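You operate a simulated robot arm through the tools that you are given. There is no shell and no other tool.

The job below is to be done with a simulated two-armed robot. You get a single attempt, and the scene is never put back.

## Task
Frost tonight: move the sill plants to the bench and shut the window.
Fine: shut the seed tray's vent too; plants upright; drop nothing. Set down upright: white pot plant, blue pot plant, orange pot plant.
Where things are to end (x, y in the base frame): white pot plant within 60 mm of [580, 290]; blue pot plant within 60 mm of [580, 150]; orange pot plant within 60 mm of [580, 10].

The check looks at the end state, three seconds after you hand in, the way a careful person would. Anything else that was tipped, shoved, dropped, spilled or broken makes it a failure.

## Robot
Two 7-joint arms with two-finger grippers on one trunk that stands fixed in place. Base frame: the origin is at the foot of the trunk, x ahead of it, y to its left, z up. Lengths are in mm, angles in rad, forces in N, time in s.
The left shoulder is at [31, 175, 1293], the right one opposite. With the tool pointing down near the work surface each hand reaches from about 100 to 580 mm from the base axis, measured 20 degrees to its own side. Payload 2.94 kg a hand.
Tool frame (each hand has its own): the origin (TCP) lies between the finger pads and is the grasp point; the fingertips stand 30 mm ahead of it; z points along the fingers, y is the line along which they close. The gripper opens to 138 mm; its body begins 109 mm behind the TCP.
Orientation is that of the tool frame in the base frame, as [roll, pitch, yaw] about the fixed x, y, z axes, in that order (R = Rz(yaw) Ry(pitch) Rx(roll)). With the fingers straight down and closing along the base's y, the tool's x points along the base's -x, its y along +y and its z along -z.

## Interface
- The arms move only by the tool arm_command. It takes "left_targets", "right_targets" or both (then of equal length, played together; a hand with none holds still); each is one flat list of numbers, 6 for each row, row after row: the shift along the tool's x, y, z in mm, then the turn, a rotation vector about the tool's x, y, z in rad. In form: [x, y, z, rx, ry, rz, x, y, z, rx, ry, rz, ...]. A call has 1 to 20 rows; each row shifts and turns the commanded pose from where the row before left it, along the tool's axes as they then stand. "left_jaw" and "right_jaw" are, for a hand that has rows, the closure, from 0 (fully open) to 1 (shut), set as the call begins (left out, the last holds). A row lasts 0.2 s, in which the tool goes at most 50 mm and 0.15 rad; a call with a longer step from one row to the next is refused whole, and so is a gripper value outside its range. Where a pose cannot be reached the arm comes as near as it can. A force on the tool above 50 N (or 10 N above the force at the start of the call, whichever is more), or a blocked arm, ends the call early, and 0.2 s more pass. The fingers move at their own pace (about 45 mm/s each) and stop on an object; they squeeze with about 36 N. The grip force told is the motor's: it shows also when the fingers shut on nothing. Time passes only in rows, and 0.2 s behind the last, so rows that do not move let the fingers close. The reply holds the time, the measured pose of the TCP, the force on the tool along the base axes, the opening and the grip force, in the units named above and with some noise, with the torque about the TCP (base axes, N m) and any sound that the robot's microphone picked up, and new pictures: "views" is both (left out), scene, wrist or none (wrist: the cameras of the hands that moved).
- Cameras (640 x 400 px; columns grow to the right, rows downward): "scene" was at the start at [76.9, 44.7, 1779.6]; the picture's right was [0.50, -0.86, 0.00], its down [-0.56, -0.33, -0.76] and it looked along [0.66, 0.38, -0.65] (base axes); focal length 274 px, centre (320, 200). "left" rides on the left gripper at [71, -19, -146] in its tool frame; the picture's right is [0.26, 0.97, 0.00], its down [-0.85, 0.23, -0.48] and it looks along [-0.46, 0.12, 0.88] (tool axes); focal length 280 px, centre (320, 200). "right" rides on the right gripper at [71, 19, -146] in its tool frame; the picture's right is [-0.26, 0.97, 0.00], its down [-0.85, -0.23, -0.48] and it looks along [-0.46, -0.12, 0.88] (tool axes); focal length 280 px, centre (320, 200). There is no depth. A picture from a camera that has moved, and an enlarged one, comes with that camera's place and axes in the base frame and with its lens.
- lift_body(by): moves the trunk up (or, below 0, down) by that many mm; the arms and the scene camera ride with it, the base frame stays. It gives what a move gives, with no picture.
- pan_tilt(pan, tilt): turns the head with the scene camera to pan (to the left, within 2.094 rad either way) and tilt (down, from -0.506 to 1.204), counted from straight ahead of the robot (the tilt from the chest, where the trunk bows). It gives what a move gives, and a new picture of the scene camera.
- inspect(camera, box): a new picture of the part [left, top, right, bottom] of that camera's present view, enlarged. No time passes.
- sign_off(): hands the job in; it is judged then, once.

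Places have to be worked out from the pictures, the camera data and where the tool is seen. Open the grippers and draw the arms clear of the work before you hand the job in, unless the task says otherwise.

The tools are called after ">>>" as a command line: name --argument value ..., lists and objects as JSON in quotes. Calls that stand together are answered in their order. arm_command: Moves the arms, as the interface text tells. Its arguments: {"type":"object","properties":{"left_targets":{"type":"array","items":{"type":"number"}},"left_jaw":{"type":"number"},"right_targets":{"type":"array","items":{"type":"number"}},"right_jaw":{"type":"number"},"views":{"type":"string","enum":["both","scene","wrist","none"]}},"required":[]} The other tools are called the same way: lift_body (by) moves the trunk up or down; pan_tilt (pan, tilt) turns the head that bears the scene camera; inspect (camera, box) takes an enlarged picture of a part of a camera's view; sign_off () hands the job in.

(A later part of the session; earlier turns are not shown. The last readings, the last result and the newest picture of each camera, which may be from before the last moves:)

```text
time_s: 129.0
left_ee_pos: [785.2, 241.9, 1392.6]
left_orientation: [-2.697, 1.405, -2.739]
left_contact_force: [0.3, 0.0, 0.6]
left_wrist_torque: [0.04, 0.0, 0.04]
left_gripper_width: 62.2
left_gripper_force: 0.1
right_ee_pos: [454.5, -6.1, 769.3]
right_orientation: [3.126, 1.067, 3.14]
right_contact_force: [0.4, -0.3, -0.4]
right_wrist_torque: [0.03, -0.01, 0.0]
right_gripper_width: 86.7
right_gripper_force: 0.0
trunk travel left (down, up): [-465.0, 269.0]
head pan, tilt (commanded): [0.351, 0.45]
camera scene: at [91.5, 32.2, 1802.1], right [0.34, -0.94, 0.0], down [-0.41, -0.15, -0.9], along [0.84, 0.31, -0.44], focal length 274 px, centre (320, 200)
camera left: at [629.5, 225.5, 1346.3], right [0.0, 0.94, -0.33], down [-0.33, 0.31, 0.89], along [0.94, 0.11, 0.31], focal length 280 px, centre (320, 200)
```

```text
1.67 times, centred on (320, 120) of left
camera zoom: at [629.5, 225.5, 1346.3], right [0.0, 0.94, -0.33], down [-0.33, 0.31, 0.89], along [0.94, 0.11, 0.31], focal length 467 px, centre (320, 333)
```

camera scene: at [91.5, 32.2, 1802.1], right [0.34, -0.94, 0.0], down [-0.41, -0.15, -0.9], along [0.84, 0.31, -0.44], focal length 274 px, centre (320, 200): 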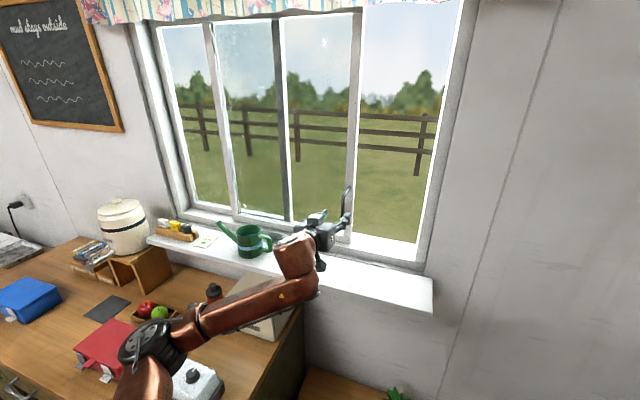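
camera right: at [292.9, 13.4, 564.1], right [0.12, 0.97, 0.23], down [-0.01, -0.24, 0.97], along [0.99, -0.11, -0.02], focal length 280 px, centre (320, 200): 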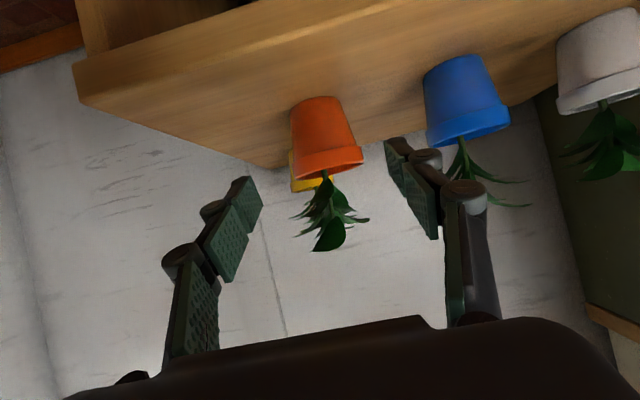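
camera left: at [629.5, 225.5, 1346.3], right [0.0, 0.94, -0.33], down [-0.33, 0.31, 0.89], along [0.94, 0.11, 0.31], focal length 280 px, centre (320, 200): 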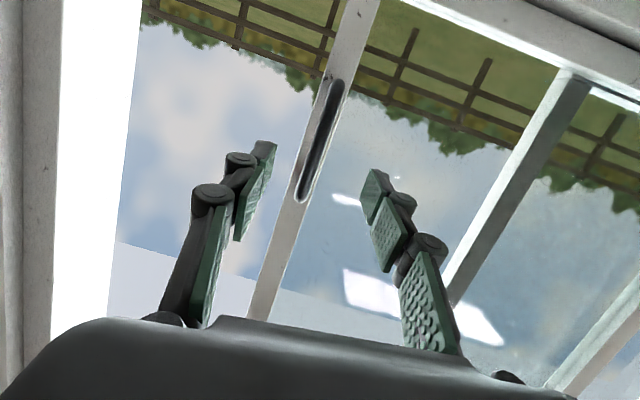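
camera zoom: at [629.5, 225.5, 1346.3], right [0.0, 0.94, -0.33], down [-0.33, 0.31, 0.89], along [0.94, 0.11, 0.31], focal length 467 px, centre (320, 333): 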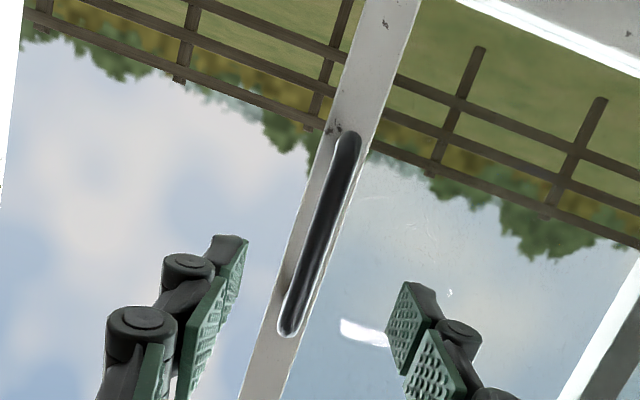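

The bar is centred between the fingers (within 2.5 mm). I advance 54 mm so the bar lies between the finger pads, short of the glass.

>>> arm_command --left_targets '[0, -0.8, 18, 0, 0, 0, 0, -0.8, 18, 0, 0, 0, 0, -0.8, 17, 0, 0, 0]' --views "both"

>>> inspect --camera "left" --box '[160, 0, 480, 240]'

```text
time_s: 129.8
left_ee_pos: [837.2, 237.1, 1383.3]
left_orientation: [-2.694, 1.405, -2.741]
left_contact_force: [0.7, 0.0, -1.4]
left_wrist_torque: [0.0, -0.02, -0.04]
left_gripper_width: 61.7
left_gripper_force: 0.1
right_ee_pos: [454.9, -5.7, 768.2]
right_orientation: [3.127, 1.065, 3.139]
right_contact_force: [-0.2, 0.1, 0.0]
right_wrist_torque: [0.03, -0.01, 0.02]
right_gripper_width: 86.6
right_gripper_force: 0.0
trunk travel left (down, up): [-465.0, 269.0]
head pan, tilt (commanded): [0.351, 0.45]
camera scene: at [91.4, 33.2, 1802.1], right [0.34, -0.94, 0.0], down [-0.41, -0.15, -0.9], along [0.84, 0.31, -0.44], focal length 274 px, centre (320, 200)
camera left: at [681.5, 221.1, 1337.0], right [0.0, 0.94, -0.33], down [-0.33, 0.31, 0.89], along [0.94, 0.11, 0.31], focal length 280 px, centre (320, 200)
```

scene: 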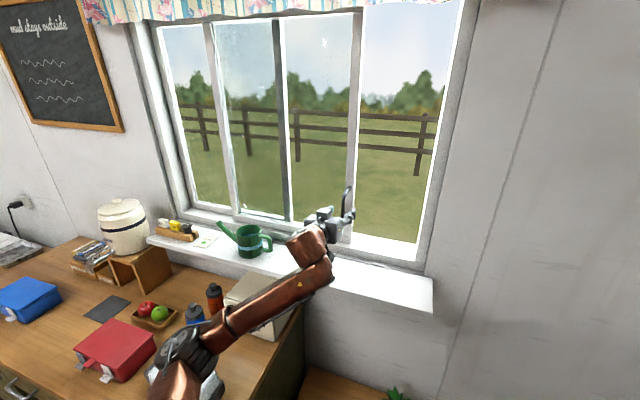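
left: 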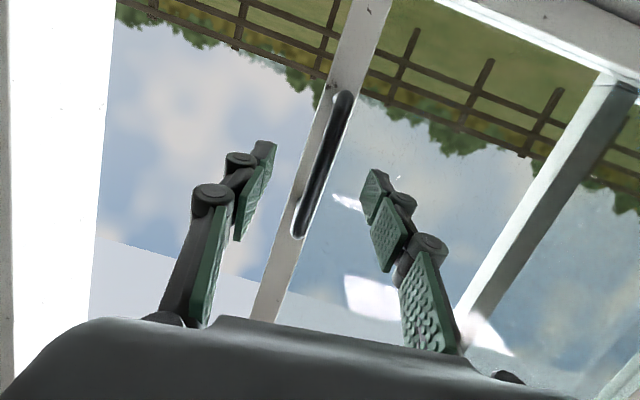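

```text
1.67 times, centred on (320, 120) of left
camera zoom: at [681.5, 221.1, 1337.0], right [0.0, 0.94, -0.33], down [-0.33, 0.31, 0.89], along [0.94, 0.11, 0.31], focal length 467 px, centre (320, 333)
```

zoom: 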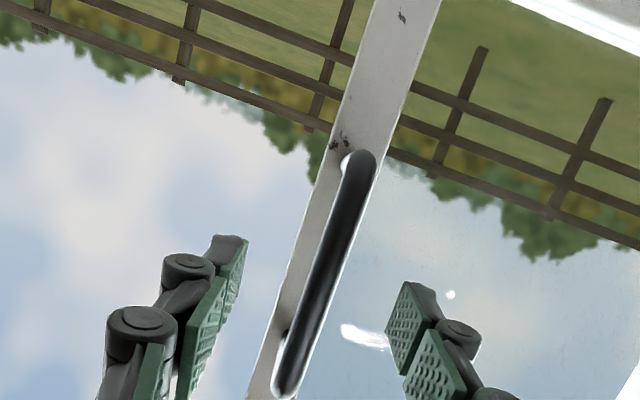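

Parallax between the two close views shows the bar is farther than thought: x≈895 (window is recessed). I advance another 25 mm and re-measure.

>>> arm_command --left_targets '[0, 0, 13, 0, 0, 0, 0, 0, 12, 0, 0, 0]' --views "wrist"

>>> inspect --camera "left" --box '[160, 0, 480, 240]'

>>> inspect --camera "scene" --box '[280, 160, 400, 260]'

```text
time_s: 130.4
left_ee_pos: [861.8, 233.4, 1380.7]
left_orientation: [-2.689, 1.406, -2.735]
left_contact_force: [-0.5, -0.2, 0.8]
left_wrist_torque: [0.02, 0.0, -0.01]
left_gripper_width: 62.0
left_gripper_force: 0.1
right_ee_pos: [454.0, -5.5, 770.4]
right_orientation: [3.128, 1.065, -3.141]
right_contact_force: [-0.5, 0.1, 0.7]
right_wrist_torque: [-0.01, 0.01, -0.02]
right_gripper_width: 87.1
right_gripper_force: 0.1
trunk travel left (down, up): [-465.0, 269.0]
head pan, tilt (commanded): [0.351, 0.45]
camera left: at [705.5, 218.4, 1334.0], right [0.0, 0.94, -0.33], down [-0.33, 0.31, 0.89], along [0.94, 0.11, 0.31], focal length 280 px, centre (320, 200)
```

left: 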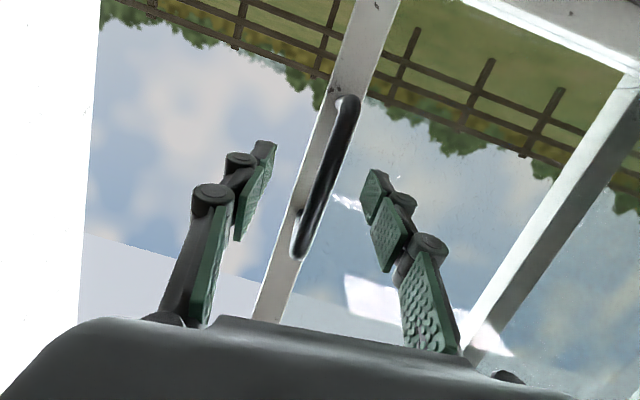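

```text
1.67 times, centred on (320, 120) of left
camera zoom: at [705.5, 218.4, 1334.0], right [0.0, 0.94, -0.33], down [-0.33, 0.31, 0.89], along [0.94, 0.11, 0.31], focal length 467 px, centre (320, 333)
```

zoom: 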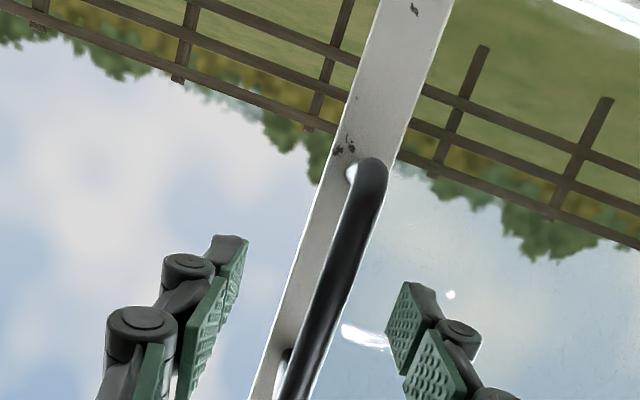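

```text
4.00 times, centred on (340, 210) of scene
camera zoom: at [89.8, 33.8, 1802.2], right [0.34, -0.94, 0.0], down [-0.41, -0.15, -0.9], along [0.85, 0.31, -0.44], focal length 1096 px, centre (240, 160)
```

zoom: 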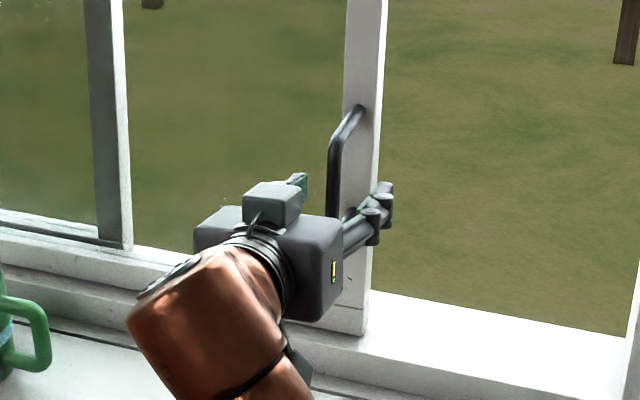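

Now the top and bottom of the bar agree on x≈877, i.e. the bar already lies ~15 mm ahead of the TCP, between the pads and centred. I close the left gripper on it.

>>> arm_command --left_targets '[0, 0, 0, 0, 0, 0, 0, 0, 0, 0, 0, 0, 0, 0, 0, 0, 0, 0, 0, 0, 0, 0, 0, 0, 0, 0, 0, 0, 0, 0]' --left_jaw 1.0 --views "both"

>>> inspect --camera "left" --box '[160, 0, 480, 240]'

```text
time_s: 131.6
left_ee_pos: [861.4, 234.2, 1381.5]
left_orientation: [-2.695, 1.406, -2.741]
left_contact_force: [1.5, 3.0, 0.6]
left_wrist_torque: [0.97, 0.03, 0.01]
left_gripper_width: 12.0
left_gripper_force: 38.5
right_ee_pos: [453.0, -5.3, 770.0]
right_orientation: [3.128, 1.066, -3.14]
right_contact_force: [0.1, 0.3, -0.5]
right_wrist_torque: [-0.03, 0.0, 0.01]
right_gripper_width: 87.1
right_gripper_force: 0.1
trunk travel left (down, up): [-465.0, 269.0]
head pan, tilt (commanded): [0.351, 0.45]
camera scene: at [90.4, 34.5, 1802.2], right [0.34, -0.94, 0.0], down [-0.41, -0.15, -0.9], along [0.85, 0.31, -0.44], focal length 274 px, centre (320, 200)
camera left: at [705.8, 219.2, 1333.8], right [0.0, 0.94, -0.33], down [-0.33, 0.31, 0.89], along [0.94, 0.11, 0.31], focal length 280 px, centre (320, 200)
```

scene: 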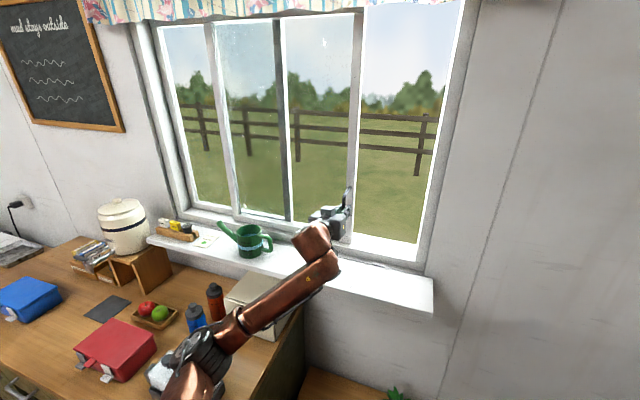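
left: 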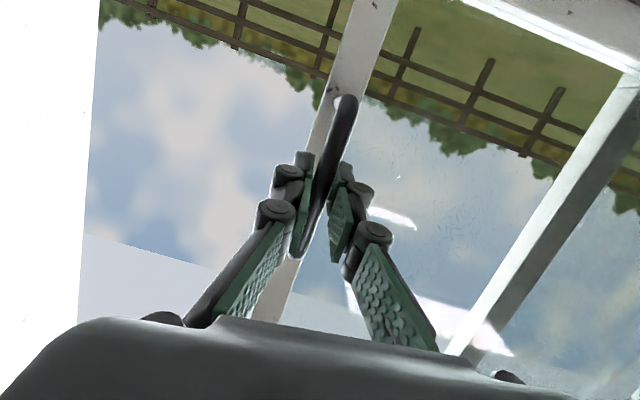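

```text
1.67 times, centred on (320, 120) of left
camera zoom: at [705.8, 219.2, 1333.8], right [0.0, 0.94, -0.33], down [-0.33, 0.31, 0.89], along [0.94, 0.11, 0.31], focal length 467 px, centre (320, 333)
```

zoom: 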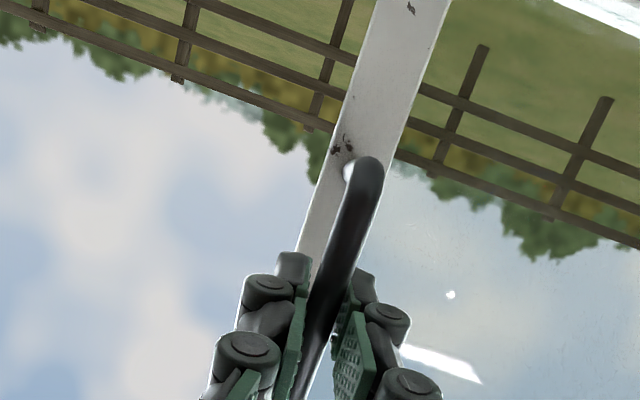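

The bar is firmly held (12 mm, 38 N). I slide it 24 mm in −y first and read the resisting force.

>>> arm_command --left_targets '[0.5, -8, 0.4, 0, 0, 0, 0.5, -8, 0.4, 0, 0, 0, 0.5, -8, 0.4, 0, 0, 0]' --views "scene"

```text
time_s: 132.4
left_ee_pos: [861.4, 208.3, 1379.8]
left_orientation: [-2.694, 1.404, -2.74]
left_contact_force: [-1.1, 2.0, -0.7]
left_wrist_torque: [0.93, -0.46, -0.06]
left_gripper_width: 12.0
left_gripper_force: 38.8
right_ee_pos: [454.0, -5.3, 768.3]
right_orientation: [3.131, 1.067, 3.14]
right_contact_force: [0.4, 0.6, 0.6]
right_wrist_torque: [0.03, -0.02, 0.0]
right_gripper_width: 86.9
right_gripper_force: 0.0
trunk travel left (down, up): [-465.0, 269.0]
head pan, tilt (commanded): [0.351, 0.45]
camera scene: at [90.0, 33.3, 1802.2], right [0.34, -0.94, 0.0], down [-0.41, -0.15, -0.9], along [0.85, 0.31, -0.44], focal length 274 px, centre (320, 200)
```

scene: 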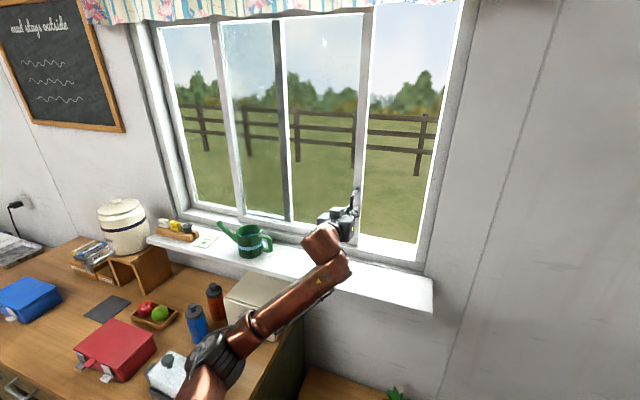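

The sash slides freely with the hand. I continue 90 mm more in −y.

>>> arm_command --left_targets '[0.64, -10, 0.5, 0, 0, 0, 0.64, -10, 0.5, 0, 0, 0, 0.64, -10, 0.5, 0, 0, 0, 0.64, -10, 0.5, 0, 0, 0, 0.64, -10, 0.5, 0, 0, 0, 0.64, -10, 0.5, 0, 0, 0, 0.64, -10, 0.5, 0, 0, 0, 0.64, -10, 0.5, 0, 0, 0, 0.64, -10, 0.5, 0, 0, 0]' --views "scene"

```text
time_s: 134.4
left_ee_pos: [861.3, 116.4, 1381.7]
left_orientation: [-2.699, 1.402, -2.745]
left_contact_force: [-13.4, -0.2, -12.9]
left_wrist_torque: [0.95, -0.59, -0.07]
left_gripper_width: 12.0
left_gripper_force: 38.4
right_ee_pos: [454.0, -5.5, 768.7]
right_orientation: [3.129, 1.068, 3.141]
right_contact_force: [-0.1, -0.5, 0.5]
right_wrist_torque: [0.0, 0.01, 0.01]
right_gripper_width: 86.9
right_gripper_force: 0.0
trunk travel left (down, up): [-465.0, 269.0]
head pan, tilt (commanded): [0.351, 0.45]
camera scene: at [89.0, 33.1, 1802.1], right [0.34, -0.94, 0.0], down [-0.41, -0.15, -0.9], along [0.85, 0.31, -0.43], focal length 274 px, centre (320, 200)
```

scene: 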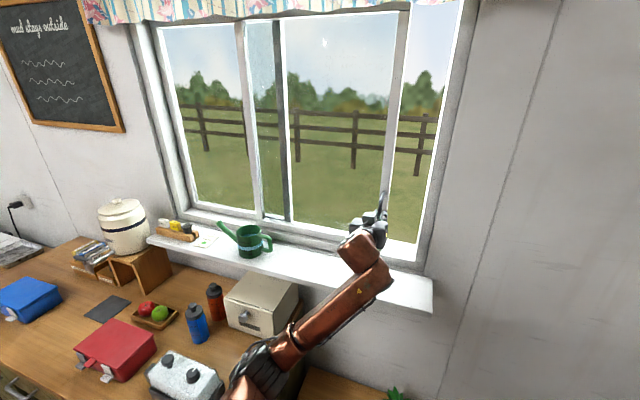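

Halfway; a small side load (13 N in −x and −z) built up, so I relax the command by 2 mm in those directions and keep sliding 60 mm.

>>> arm_command --left_targets '[2.3, 0, -1.7, 0, 0, 0, 0.87, -10, 0.33, 0, 0, 0, 0.87, -10, 0.33, 0, 0, 0, 0.87, -10, 0.33, 0, 0, 0, 0.87, -10, 0.33, 0, 0, 0, 0.87, -10, 0.33, 0, 0, 0, 0.87, -10, 0.33, 0, 0, 0]' --views "both"

>>> inspect --camera "scene" --box '[320, 120, 480, 280]'

```text
time_s: 136.0
left_ee_pos: [859.2, 57.6, 1378.9]
left_orientation: [-2.692, 1.405, -2.74]
left_contact_force: [23.0, -0.1, 21.1]
left_wrist_torque: [0.83, -0.32, -0.02]
left_gripper_width: 12.3
left_gripper_force: 38.4
right_ee_pos: [454.3, -6.0, 769.4]
right_orientation: [3.128, 1.067, 3.141]
right_contact_force: [-0.7, 0.2, -0.7]
right_wrist_torque: [-0.01, 0.01, 0.02]
right_gripper_width: 86.7
right_gripper_force: 0.1
trunk travel left (down, up): [-465.0, 269.0]
head pan, tilt (commanded): [0.351, 0.45]
camera scene: at [92.0, 32.3, 1802.2], right [0.34, -0.94, 0.0], down [-0.41, -0.15, -0.9], along [0.84, 0.31, -0.44], focal length 274 px, centre (320, 200)
camera left: at [703.6, 42.9, 1331.9], right [0.0, 0.94, -0.33], down [-0.33, 0.31, 0.89], along [0.94, 0.11, 0.31], focal length 280 px, centre (320, 200)
```

scene: 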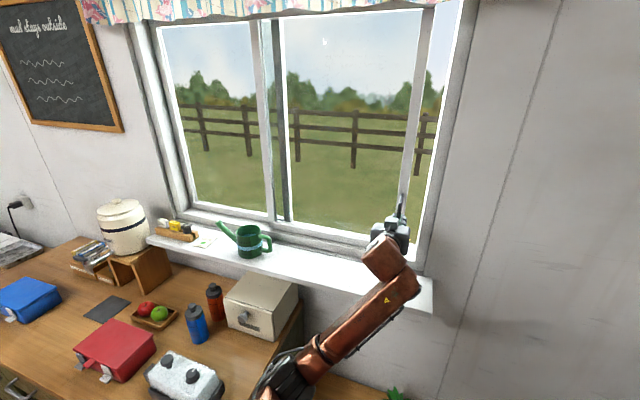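
left: 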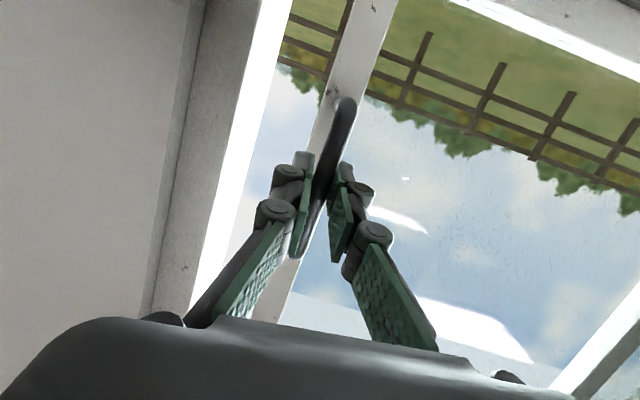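

```text
2.50 times, centred on (400, 200) of scene
camera zoom: at [92.0, 32.3, 1802.2], right [0.34, -0.94, 0.0], down [-0.41, -0.15, -0.9], along [0.84, 0.31, -0.44], focal length 685 px, centre (120, 200)
```

zoom: 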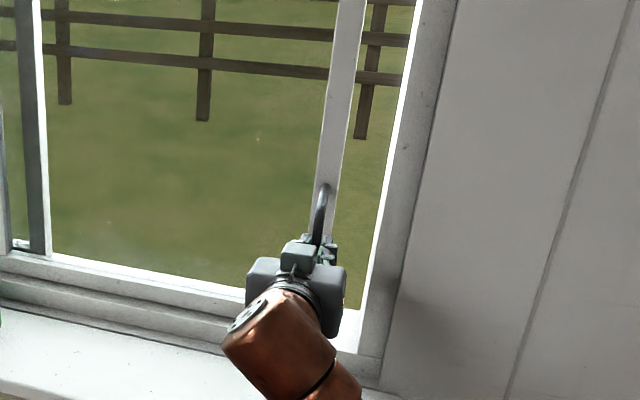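

Over-corrected (23/21 N the other way; stiffness ≈ 11 N/mm), so I give back 2 mm and slide 20 mm more. For the last stretch I plan to release and push the bar from its left, so the right finger doesn't meet the window frame.

>>> arm_command --left_targets '[-2.3, 0, 1.7, 0, 0, 0, 0.75, -7, 0.4, 0, 0, 0, 0.75, -7, 0.4, 0, 0, 0, 0.6, -6, 0.35, 0, 0, 0]' --views "both"

>>> inspect --camera "left" --box '[100, 0, 420, 240]'

>>> inspect --camera "scene" --box '[360, 140, 460, 280]'

```text
time_s: 137.0
left_ee_pos: [859.0, 38.1, 1378.7]
left_orientation: [-2.694, 1.407, -2.739]
left_contact_force: [-11.9, -1.1, 0.2]
left_wrist_torque: [1.06, 0.39, -0.01]
left_gripper_width: 12.0
left_gripper_force: 39.2
right_ee_pos: [453.2, -4.6, 769.4]
right_orientation: [3.131, 1.069, 3.139]
right_contact_force: [-0.9, 0.5, -0.4]
right_wrist_torque: [-0.01, 0.01, 0.02]
right_gripper_width: 87.2
right_gripper_force: 0.0
trunk travel left (down, up): [-465.0, 269.0]
head pan, tilt (commanded): [0.351, 0.45]
camera scene: at [87.4, 33.3, 1802.3], right [0.34, -0.94, 0.0], down [-0.41, -0.15, -0.9], along [0.85, 0.31, -0.43], focal length 274 px, centre (320, 200)
camera left: at [703.6, 22.5, 1332.0], right [0.0, 0.94, -0.33], down [-0.33, 0.31, 0.89], along [0.94, 0.11, 0.31], focal length 280 px, centre (320, 200)
```

scene: 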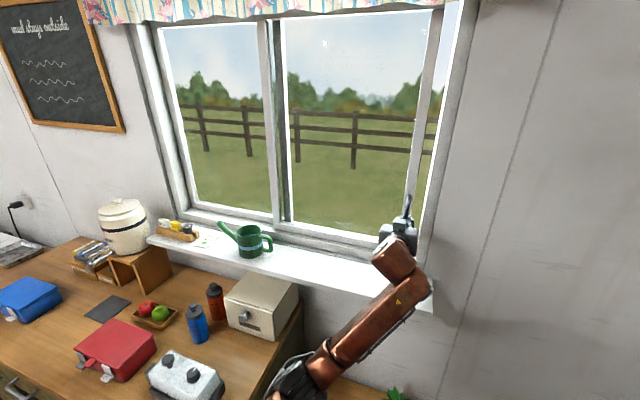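
left: 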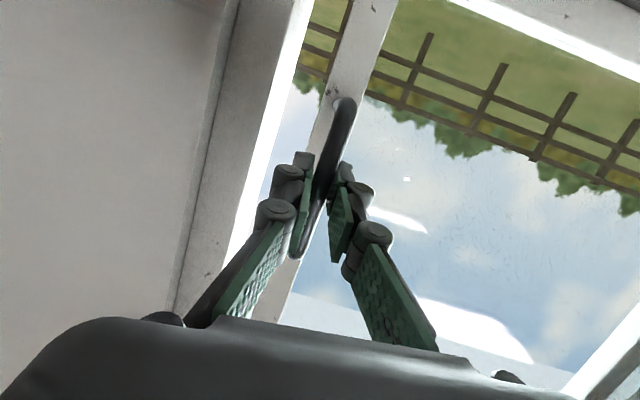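

```text
1.67 times, centred on (260, 120) of left
camera zoom: at [703.6, 22.5, 1332.0], right [0.0, 0.94, -0.33], down [-0.33, 0.31, 0.89], along [0.94, 0.11, 0.31], focal length 467 px, centre (420, 333)
```

zoom: 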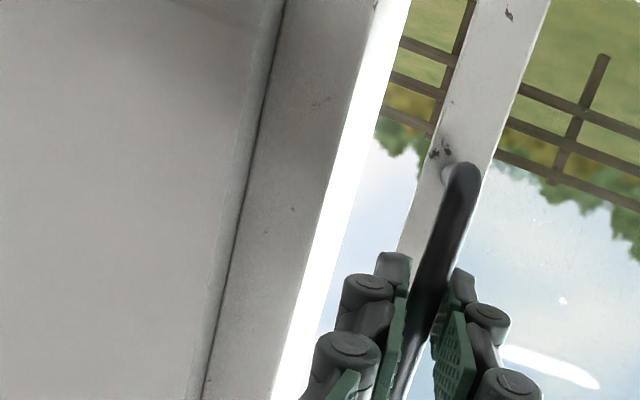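

```text
2.86 times, centred on (410, 210) of scene
camera zoom: at [87.4, 33.3, 1802.3], right [0.34, -0.94, 0.0], down [-0.41, -0.15, -0.9], along [0.85, 0.31, -0.43], focal length 783 px, centre (63, 171)
```

zoom: 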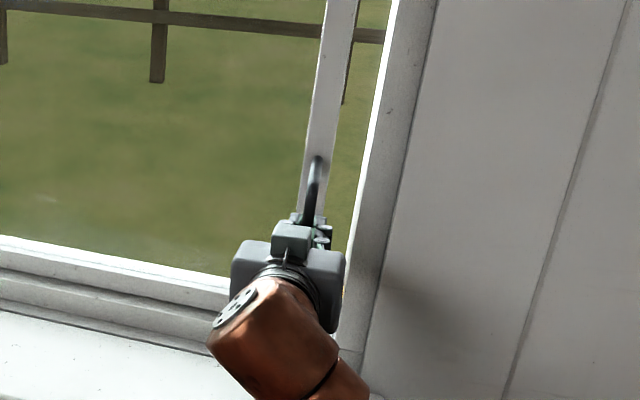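

About 28 mm of travel remains and the right finger would meet the frame, so I release: open to ~30 mm and draw straight back 55 mm.

>>> arm_command --left_targets '[0, 0, 0, 0, 0, 0, 0, 0, 0, 0, 0, 0, 0, 0, -5, 0, 0, 0, 0, 0, -15, 0, 0, 0, 0, 0, -20, 0, 0, 0, 0, 0, -15, 0, 0, 0]' --left_jaw 0.78 --views "wrist"

```text
time_s: 138.4
left_ee_pos: [806.7, 42.3, 1388.6]
left_orientation: [-2.687, 1.404, -2.734]
left_contact_force: [-0.3, 0.3, 0.2]
left_wrist_torque: [0.0, -0.01, 0.02]
left_gripper_width: 30.5
left_gripper_force: 0.0
right_ee_pos: [453.3, -5.2, 769.7]
right_orientation: [3.129, 1.067, 3.14]
right_contact_force: [-0.3, -0.4, -0.2]
right_wrist_torque: [-0.04, 0.0, 0.01]
right_gripper_width: 86.5
right_gripper_force: 0.0
trunk travel left (down, up): [-465.0, 269.0]
head pan, tilt (commanded): [0.351, 0.45]
camera left: at [650.4, 25.5, 1341.8], right [0.0, 0.94, -0.33], down [-0.33, 0.31, 0.89], along [0.94, 0.11, 0.31], focal length 280 px, centre (320, 200)
```

left: 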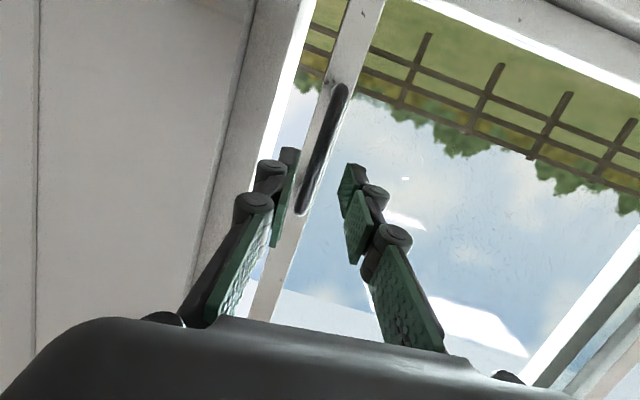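

Released cleanly. Now I close the fist, step 40 mm to the left of the bar and advance again so I can push the bar from its left.

>>> arm_command --left_targets '[-2.5, 20, -1, 0, 0, 0, -2.5, 20, -1, 0, 0, 0, 0, 0, 0, 0, 0, 0, 0, 0, 18, 0, 0, 0, 0, 0, 18, 0, 0, 0, 0, 0, 15, 0, 0, 0]' --left_jaw 1.0 --views "both"

>>> inspect --camera "left" --box '[160, 60, 480, 300]'

```text
time_s: 139.8
left_ee_pos: [857.5, 78.0, 1382.9]
left_orientation: [-2.69, 1.404, -2.736]
left_contact_force: [0.0, 0.1, 0.0]
left_wrist_torque: [-0.01, -0.03, 0.01]
left_gripper_width: 0.0
left_gripper_force: 28.2
right_ee_pos: [454.3, -4.8, 768.2]
right_orientation: [3.129, 1.064, 3.139]
right_contact_force: [0.4, -0.8, 0.4]
right_wrist_torque: [0.05, 0.02, -0.03]
right_gripper_width: 86.8
right_gripper_force: 0.1
trunk travel left (down, up): [-465.0, 269.0]
head pan, tilt (commanded): [0.351, 0.45]
camera scene: at [90.7, 33.5, 1802.2], right [0.34, -0.94, 0.0], down [-0.41, -0.15, -0.9], along [0.85, 0.31, -0.44], focal length 274 px, centre (320, 200)
camera left: at [701.8, 63.0, 1335.8], right [0.0, 0.94, -0.33], down [-0.33, 0.31, 0.89], along [0.94, 0.11, 0.31], focal length 280 px, centre (320, 200)
```

scene: 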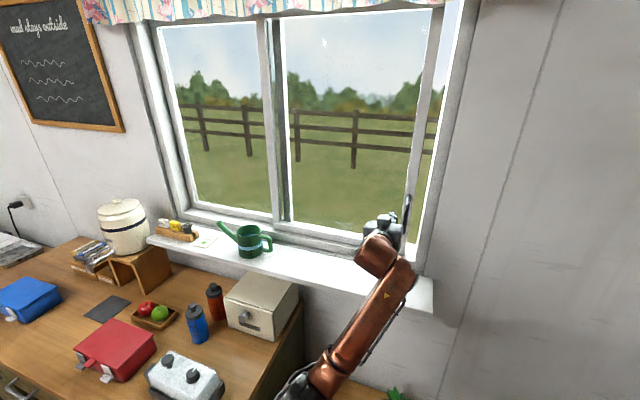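
left: 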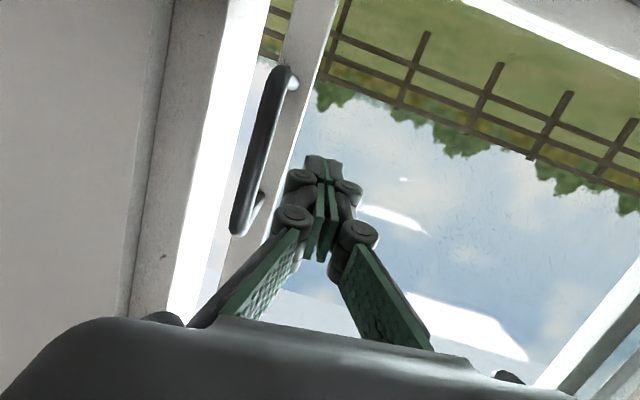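

```text
1.67 times, centred on (320, 180) of left
camera zoom: at [701.8, 63.0, 1335.8], right [0.0, 0.94, -0.33], down [-0.33, 0.31, 0.89], along [0.94, 0.11, 0.31], focal length 467 px, centre (320, 233)
```

zoom: 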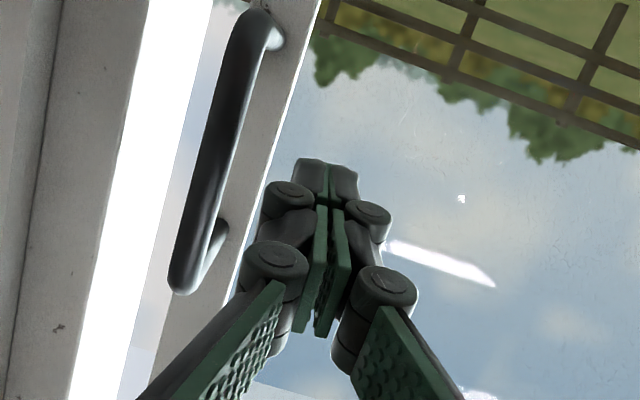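

The fist is ~20 mm left of the bar at the right height and depth. I push in −y 30 mm and watch the force.

>>> arm_command --left_targets '[0.64, -10, 0.5, 0, 0, 0, 0.64, -10, 0.5, 0, 0, 0, 0.64, -10, 0.5, 0, 0, 0]' --views "wrist"

```text
time_s: 140.6
left_ee_pos: [855.9, 47.3, 1382.2]
left_orientation: [-2.69, 1.403, -2.74]
left_contact_force: [0.1, 1.7, -0.1]
left_wrist_torque: [0.03, 0.02, 0.06]
left_gripper_width: 0.0
left_gripper_force: 28.5
right_ee_pos: [453.6, -6.6, 768.2]
right_orientation: [3.128, 1.066, 3.139]
right_contact_force: [0.4, 0.6, 0.0]
right_wrist_torque: [-0.04, 0.0, 0.05]
right_gripper_width: 86.7
right_gripper_force: 0.0
trunk travel left (down, up): [-465.0, 269.0]
head pan, tilt (commanded): [0.351, 0.45]
camera left: at [700.9, 31.3, 1334.8], right [0.0, 0.94, -0.33], down [-0.33, 0.31, 0.89], along [0.94, 0.11, 0.31], focal length 280 px, centre (320, 200)
```

left: 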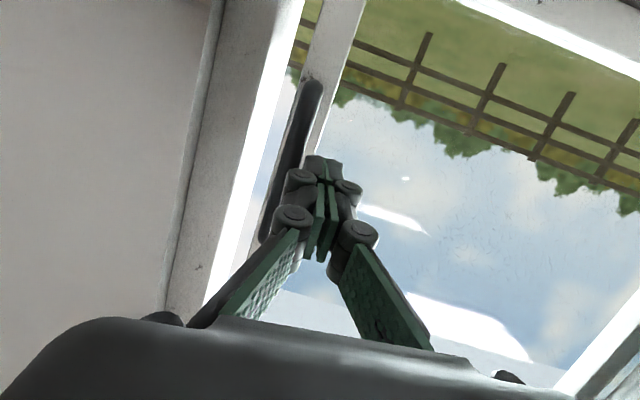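

Contact made and the sash is moving easily (1.7 N). I keep pushing 16 mm.

>>> arm_command --left_targets '[0.5, -8, 0.4, 0, 0, 0, 0.5, -8, 0.4, 0, 0, 0]' --views "both"

>>> inspect --camera "scene" --box '[360, 60, 480, 280]'

```text
time_s: 141.2
left_ee_pos: [857.4, 30.5, 1382.8]
left_orientation: [-2.69, 1.407, -2.739]
left_contact_force: [0.0, -0.1, 0.2]
left_wrist_torque: [-0.01, 0.0, 0.02]
left_gripper_width: 0.0
left_gripper_force: 28.2
right_ee_pos: [454.4, -5.5, 767.8]
right_orientation: [3.128, 1.068, 3.141]
right_contact_force: [0.7, 0.7, -0.2]
right_wrist_torque: [-0.01, 0.01, 0.01]
right_gripper_width: 87.1
right_gripper_force: 0.1
trunk travel left (down, up): [-465.0, 269.0]
head pan, tilt (commanded): [0.351, 0.45]
camera scene: at [90.3, 32.5, 1802.2], right [0.34, -0.94, 0.0], down [-0.41, -0.15, -0.9], along [0.85, 0.31, -0.44], focal length 274 px, centre (320, 200)
camera left: at [701.7, 15.1, 1336.0], right [0.0, 0.94, -0.33], down [-0.33, 0.31, 0.89], along [0.94, 0.11, 0.31], focal length 280 px, centre (320, 200)
```

scene: 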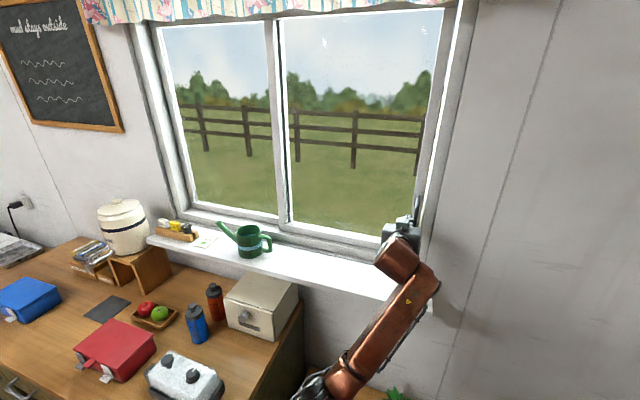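
left: 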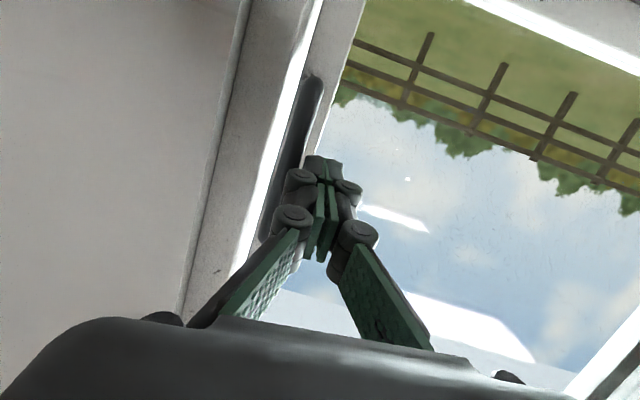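

```text
1.82 times, centred on (420, 170) of scene
camera zoom: at [90.3, 32.5, 1802.2], right [0.34, -0.94, 0.0], down [-0.41, -0.15, -0.9], along [0.85, 0.31, -0.44], focal length 498 px, centre (138, 254)
```

zoom: 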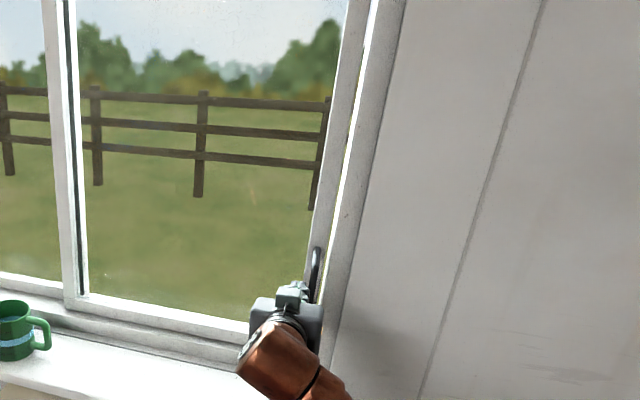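

Only a thin gap remains. I push on in small steps until the stile seats against the jamb.

>>> arm_command --left_targets '[0.3, -5, 0.25, 0, 0, 0, 0.3, -4, 0.25, 0, 0, 0]' --views "none"

>>> arm_command --left_targets '[0.2, -3, 0.15, 0, 0, 0]' --views "wrist"

>>> inspect --camera "scene" --box '[380, 60, 470, 240]'

```text
time_s: 141.8
left_ee_pos: [857.3, 24.4, 1383.4]
left_orientation: [-2.688, 1.404, -2.735]
left_contact_force: [0.5, 2.5, 0.6]
left_wrist_torque: [-0.02, -0.01, 0.04]
left_gripper_width: 0.2
left_gripper_force: 28.4
right_ee_pos: [453.7, -5.6, 768.3]
right_orientation: [3.129, 1.067, 3.14]
right_contact_force: [0.9, -0.3, -0.3]
right_wrist_torque: [-0.01, 0.01, 0.01]
right_gripper_width: 86.9
right_gripper_force: 0.0
trunk travel left (down, up): [-465.0, 269.0]
head pan, tilt (commanded): [0.351, 0.45]
```

```text
time_s: 142.2
left_ee_pos: [856.2, 23.9, 1382.5]
left_orientation: [-2.686, 1.405, -2.729]
left_contact_force: [0.8, 8.8, 1.8]
left_wrist_torque: [-0.01, -0.01, 0.12]
left_gripper_width: 0.0
left_gripper_force: 28.2
right_ee_pos: [452.8, -3.7, 768.3]
right_orientation: [3.131, 1.066, -3.138]
right_contact_force: [0.1, 0.3, -0.2]
right_wrist_torque: [-0.01, 0.0, 0.02]
right_gripper_width: 87.0
right_gripper_force: 0.2
trunk travel left (down, up): [-465.0, 269.0]
head pan, tilt (commanded): [0.351, 0.45]
camera left: at [701.6, 8.0, 1335.4], right [0.0, 0.94, -0.33], down [-0.33, 0.31, 0.89], along [0.94, 0.11, 0.31], focal length 280 px, centre (320, 200)
```

left: 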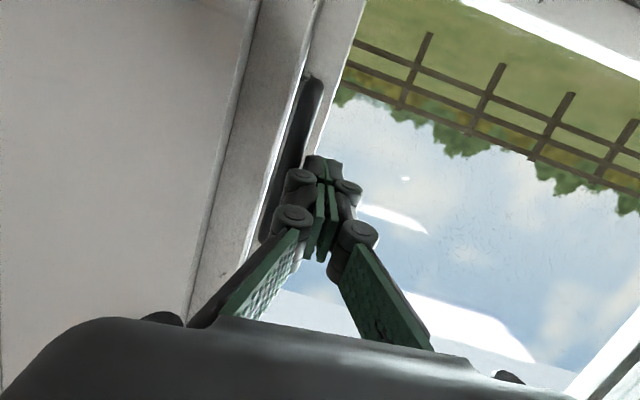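

```text
2.22 times, centred on (425, 150) of scene
camera zoom: at [90.0, 35.7, 1802.2], right [0.34, -0.94, 0.0], down [-0.41, -0.15, -0.9], along [0.84, 0.31, -0.44], focal length 609 px, centre (87, 311)
```

zoom: 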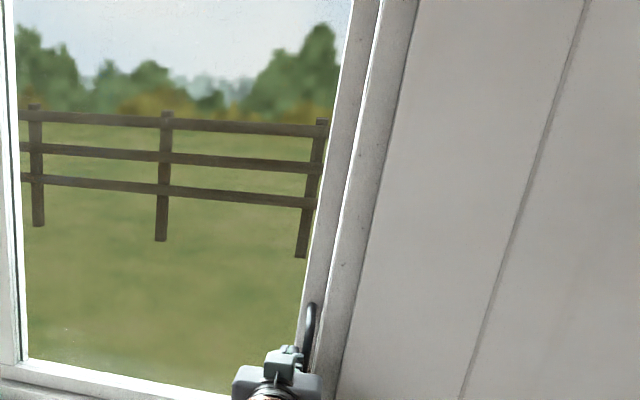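

The stop is felt (force rising, no further travel). I press 2 mm more to make sure it's fully home, then look.

>>> arm_command --left_targets '[0.12, -2, 0.1, 0, 0, 0]' --views "none"

>>> inspect --camera "scene" --box '[250, 0, 480, 250]'

>>> inspect --camera "left" --box '[180, 0, 420, 180]'

```text
time_s: 142.6
left_ee_pos: [857.4, 23.6, 1381.9]
left_orientation: [-2.677, 1.403, -2.719]
left_contact_force: [-2.5, 17.3, -0.2]
left_wrist_torque: [0.01, 0.01, 0.12]
left_gripper_width: 0.0
left_gripper_force: 28.7
right_ee_pos: [454.5, -4.8, 769.1]
right_orientation: [3.134, 1.068, -3.137]
right_contact_force: [-0.4, -0.5, 0.3]
right_wrist_torque: [0.03, 0.01, -0.02]
right_gripper_width: 86.9
right_gripper_force: 0.1
trunk travel left (down, up): [-465.0, 269.0]
head pan, tilt (commanded): [0.351, 0.45]
```

```text
1.60 times, centred on (365, 125) of scene
camera zoom: at [89.4, 38.4, 1802.2], right [0.35, -0.94, 0.0], down [-0.41, -0.15, -0.9], along [0.84, 0.31, -0.44], focal length 438 px, centre (248, 320)
```

zoom: 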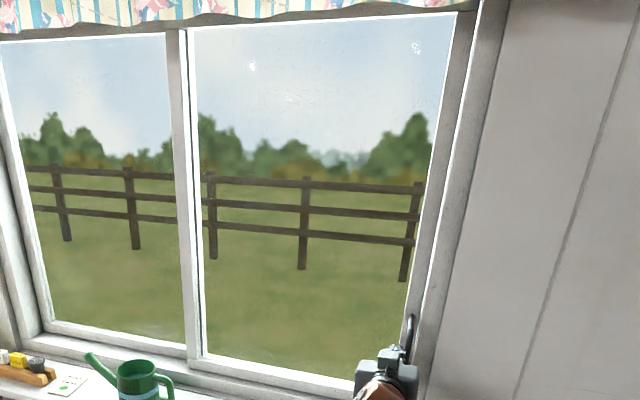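

```text
2.22 times, centred on (300, 90) of left
camera zoom: at [701.6, 7.6, 1335.4], right [0.0, 0.94, -0.33], down [-0.33, 0.31, 0.89], along [0.94, 0.11, 0.31], focal length 623 px, centre (364, 444)
```

zoom: 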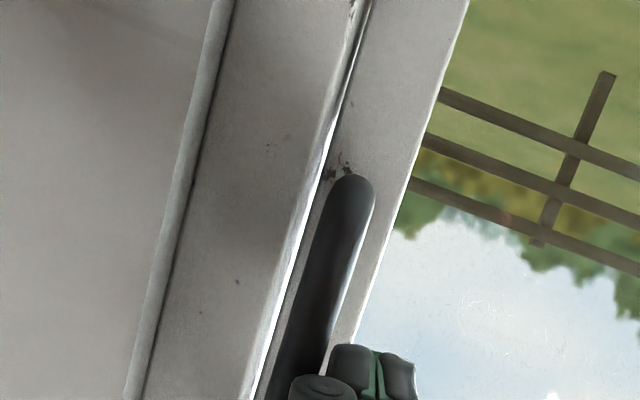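

The sash is fully shut against the jamb. I ease off to the left, withdraw the left hand straight back, and open the gripper.

>>> arm_command --left_targets '[-0.5, 6, 0, 0, 0, 0, -0.5, 8, -2, 0, 0, 0, 0, 0, -20, 0, 0, 0, 0, 0, -25, 0, 0, 0, 0, 0, -30, 0, 0, 0, 0, 0, -35, 0, 0, 0, 0, 0, -35, 0, 0, 0, 0, 0, -35, 0, 0, 0]' --views "both"

>>> inspect --camera "scene" --box '[250, 0, 480, 280]'

```text
time_s: 144.6
left_ee_pos: [692.8, 90.7, 1411.5]
left_orientation: [-2.905, 1.425, -2.862]
left_contact_force: [0.2, 0.2, 0.3]
left_wrist_torque: [0.0, -0.02, 0.03]
left_gripper_width: 0.0
left_gripper_force: 28.8
right_ee_pos: [442.7, -1.8, 763.5]
right_orientation: [3.136, 1.052, -3.118]
right_contact_force: [0.1, -0.6, -0.4]
right_wrist_torque: [0.0, 0.01, 0.02]
right_gripper_width: 86.7
right_gripper_force: 0.2
trunk travel left (down, up): [-465.0, 269.0]
head pan, tilt (commanded): [0.351, 0.45]
stopped in row 8 (left hand): the arm was blocked; the commanded pose is now the measured one
camera scene: at [90.5, 33.1, 1802.2], right [0.34, -0.94, 0.0], down [-0.41, -0.15, -0.9], along [0.85, 0.31, -0.44], focal length 274 px, centre (320, 200)
camera left: at [539.8, 63.8, 1363.5], right [-0.08, 0.95, -0.29], down [-0.36, 0.25, 0.9], along [0.93, 0.18, 0.32], focal length 280 px, centre (320, 200)
```

scene: 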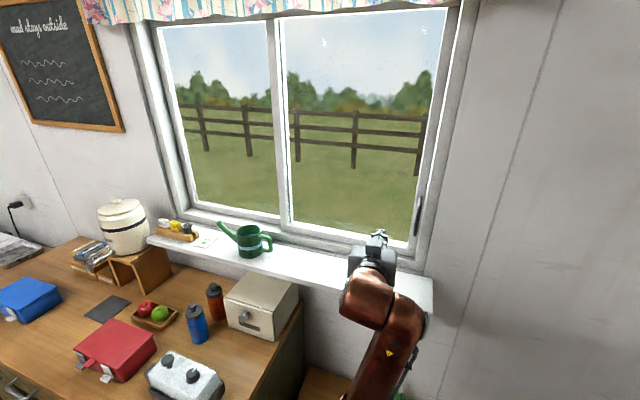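
left: 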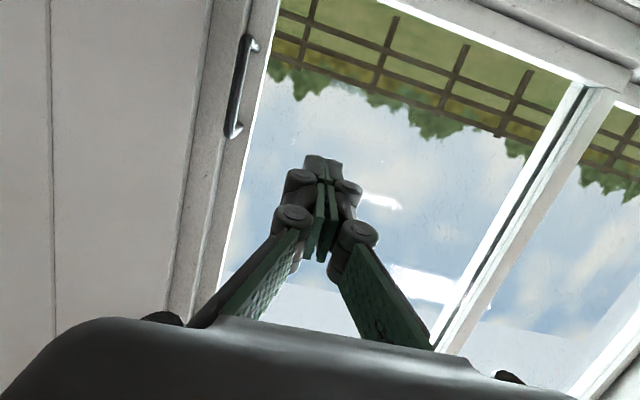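

```text
1.43 times, centred on (365, 140) of scene
camera zoom: at [90.5, 33.1, 1802.2], right [0.34, -0.94, 0.0], down [-0.41, -0.15, -0.9], along [0.85, 0.31, -0.44], focal length 392 px, centre (256, 286)
```

zoom: 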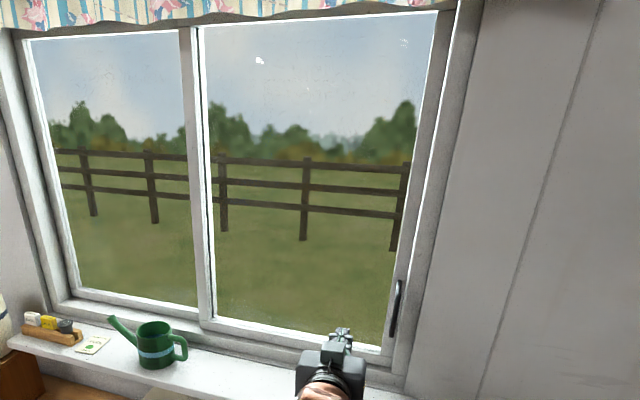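

The window is shut (handle now at the right jamb). The left arm touched the right arm while withdrawing, so I look down to see how they lie before moving.

>>> pan_tilt --pan 0.1 --tilt 0.95

```text
time_s: 145.6
left_ee_pos: [692.9, 91.0, 1412.1]
left_orientation: [-2.905, 1.425, -2.86]
left_contact_force: [0.9, -0.2, 0.5]
left_wrist_torque: [-0.03, -0.02, 0.03]
left_gripper_width: 0.0
left_gripper_force: 28.6
right_ee_pos: [443.5, -3.0, 763.6]
right_orientation: [3.136, 1.053, -3.119]
right_contact_force: [-0.1, -0.3, 0.0]
right_wrist_torque: [-0.01, 0.01, 0.0]
right_gripper_width: 86.7
right_gripper_force: 0.0
trunk travel left (down, up): [-465.0, 269.0]
head pan, tilt (commanded): [0.099, 0.949]
camera scene: at [76.2, 9.2, 1760.3], right [0.1, -0.99, 0.0], down [-0.81, -0.08, -0.58], along [0.58, 0.06, -0.81], focal length 274 px, centre (320, 200)
```

scene: 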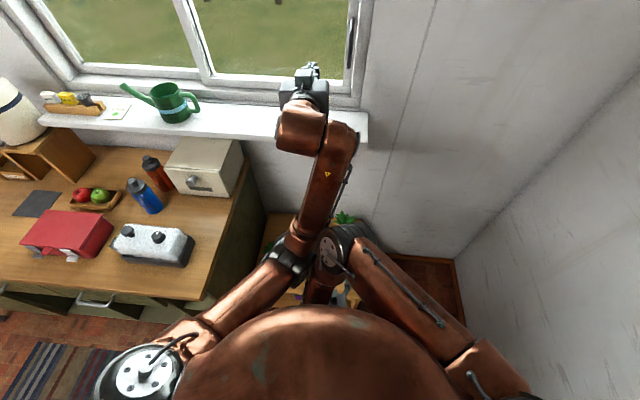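

The two elbows are touching. I move the left hand to the left (+y), slightly forward, which swings its elbow away from the right one.

>>> arm_command --left_targets '[0, 15, 8, 0, 0, 0, 0, 20, 5, 0, 0, 0, 0, 25, 0, 0, 0, 0, 0, 25, 0, 0, 0, 0, 0, 25, 0, 0, 0, 0, 0, 25, 0, 0, 0, 0, 0, 25, 0, 0, 0, 0]' --views "scene"

```text
time_s: 147.2
left_ee_pos: [699.0, 253.9, 1407.0]
left_orientation: [-2.895, 1.424, -2.856]
left_contact_force: [-0.2, -0.5, -0.4]
left_wrist_torque: [-0.02, 0.0, -0.04]
left_gripper_width: 0.0
left_gripper_force: 28.4
right_ee_pos: [442.5, -1.4, 762.6]
right_orientation: [3.138, 1.054, -3.117]
right_contact_force: [-0.2, -0.2, -0.2]
right_wrist_torque: [0.0, -0.01, -0.01]
right_gripper_width: 87.0
right_gripper_force: 0.0
trunk travel left (down, up): [-465.0, 269.0]
head pan, tilt (commanded): [0.099, 0.949]
camera scene: at [76.1, 10.7, 1760.2], right [0.1, -0.99, 0.0], down [-0.81, -0.08, -0.58], along [0.58, 0.06, -0.81], focal length 274 px, centre (320, 200)
```

scene: 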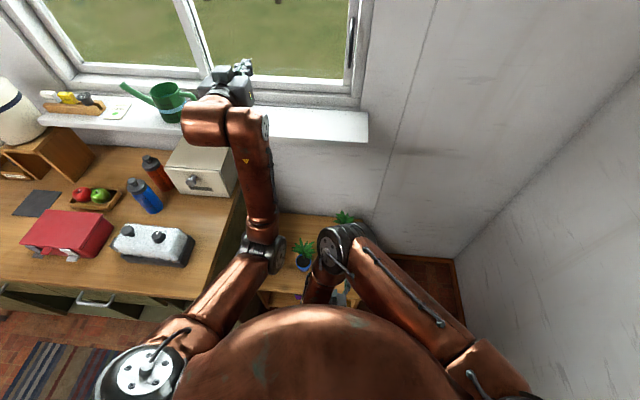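

Separated. Now I draw the left hand back and further left to a clear parking spot, opening its gripper.

>>> arm_command --left_targets '[0, 20, -15, 0, 0, 0, 0, 20, -15, 0, 0, 0, 0, 20, -15, 0, 0, 0, 0, 20, -15, 0, 0, 0, 0, 20, -15, 0, 0, 0, 0, 20, -15, 0, 0, 0, 0, 20, -15, 0, 0, 0, 0, 20, -15, 0, 0, 0]' --left_jaw 0.3 --views "scene"

>>> inspect --camera "scene" --box '[0, 60, 380, 320]'

```text
time_s: 149.0
left_ee_pos: [573.9, 407.0, 1416.7]
left_orientation: [-2.895, 1.424, -2.853]
left_contact_force: [0.0, 0.3, 0.2]
left_wrist_torque: [0.01, -0.02, -0.01]
left_gripper_width: 96.7
left_gripper_force: 0.1
right_ee_pos: [442.8, -0.2, 764.2]
right_orientation: [3.139, 1.052, -3.115]
right_contact_force: [-0.6, 0.6, 0.4]
right_wrist_torque: [-0.02, -0.01, -0.03]
right_gripper_width: 86.9
right_gripper_force: 0.1
trunk travel left (down, up): [-465.0, 269.0]
head pan, tilt (commanded): [0.099, 0.949]
camera scene: at [75.5, 11.3, 1760.3], right [0.1, -0.99, 0.0], down [-0.81, -0.08, -0.58], along [0.58, 0.06, -0.81], focal length 274 px, centre (320, 200)
```

scene: 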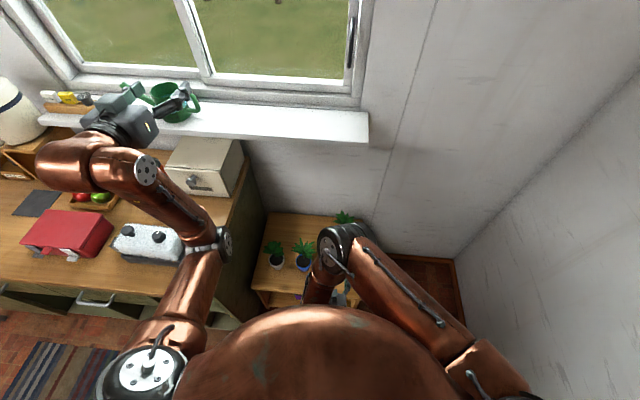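

```text
1.54 times, centred on (190, 190) of scene
camera zoom: at [75.5, 11.3, 1760.3], right [0.1, -0.99, 0.0], down [-0.81, -0.08, -0.58], along [0.58, 0.06, -0.81], focal length 422 px, centre (520, 215)
```

zoom: 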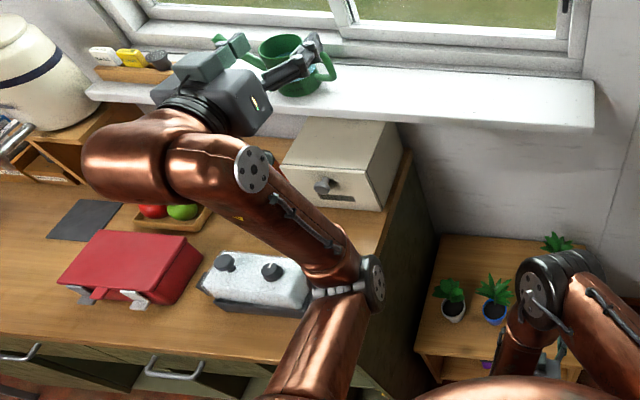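

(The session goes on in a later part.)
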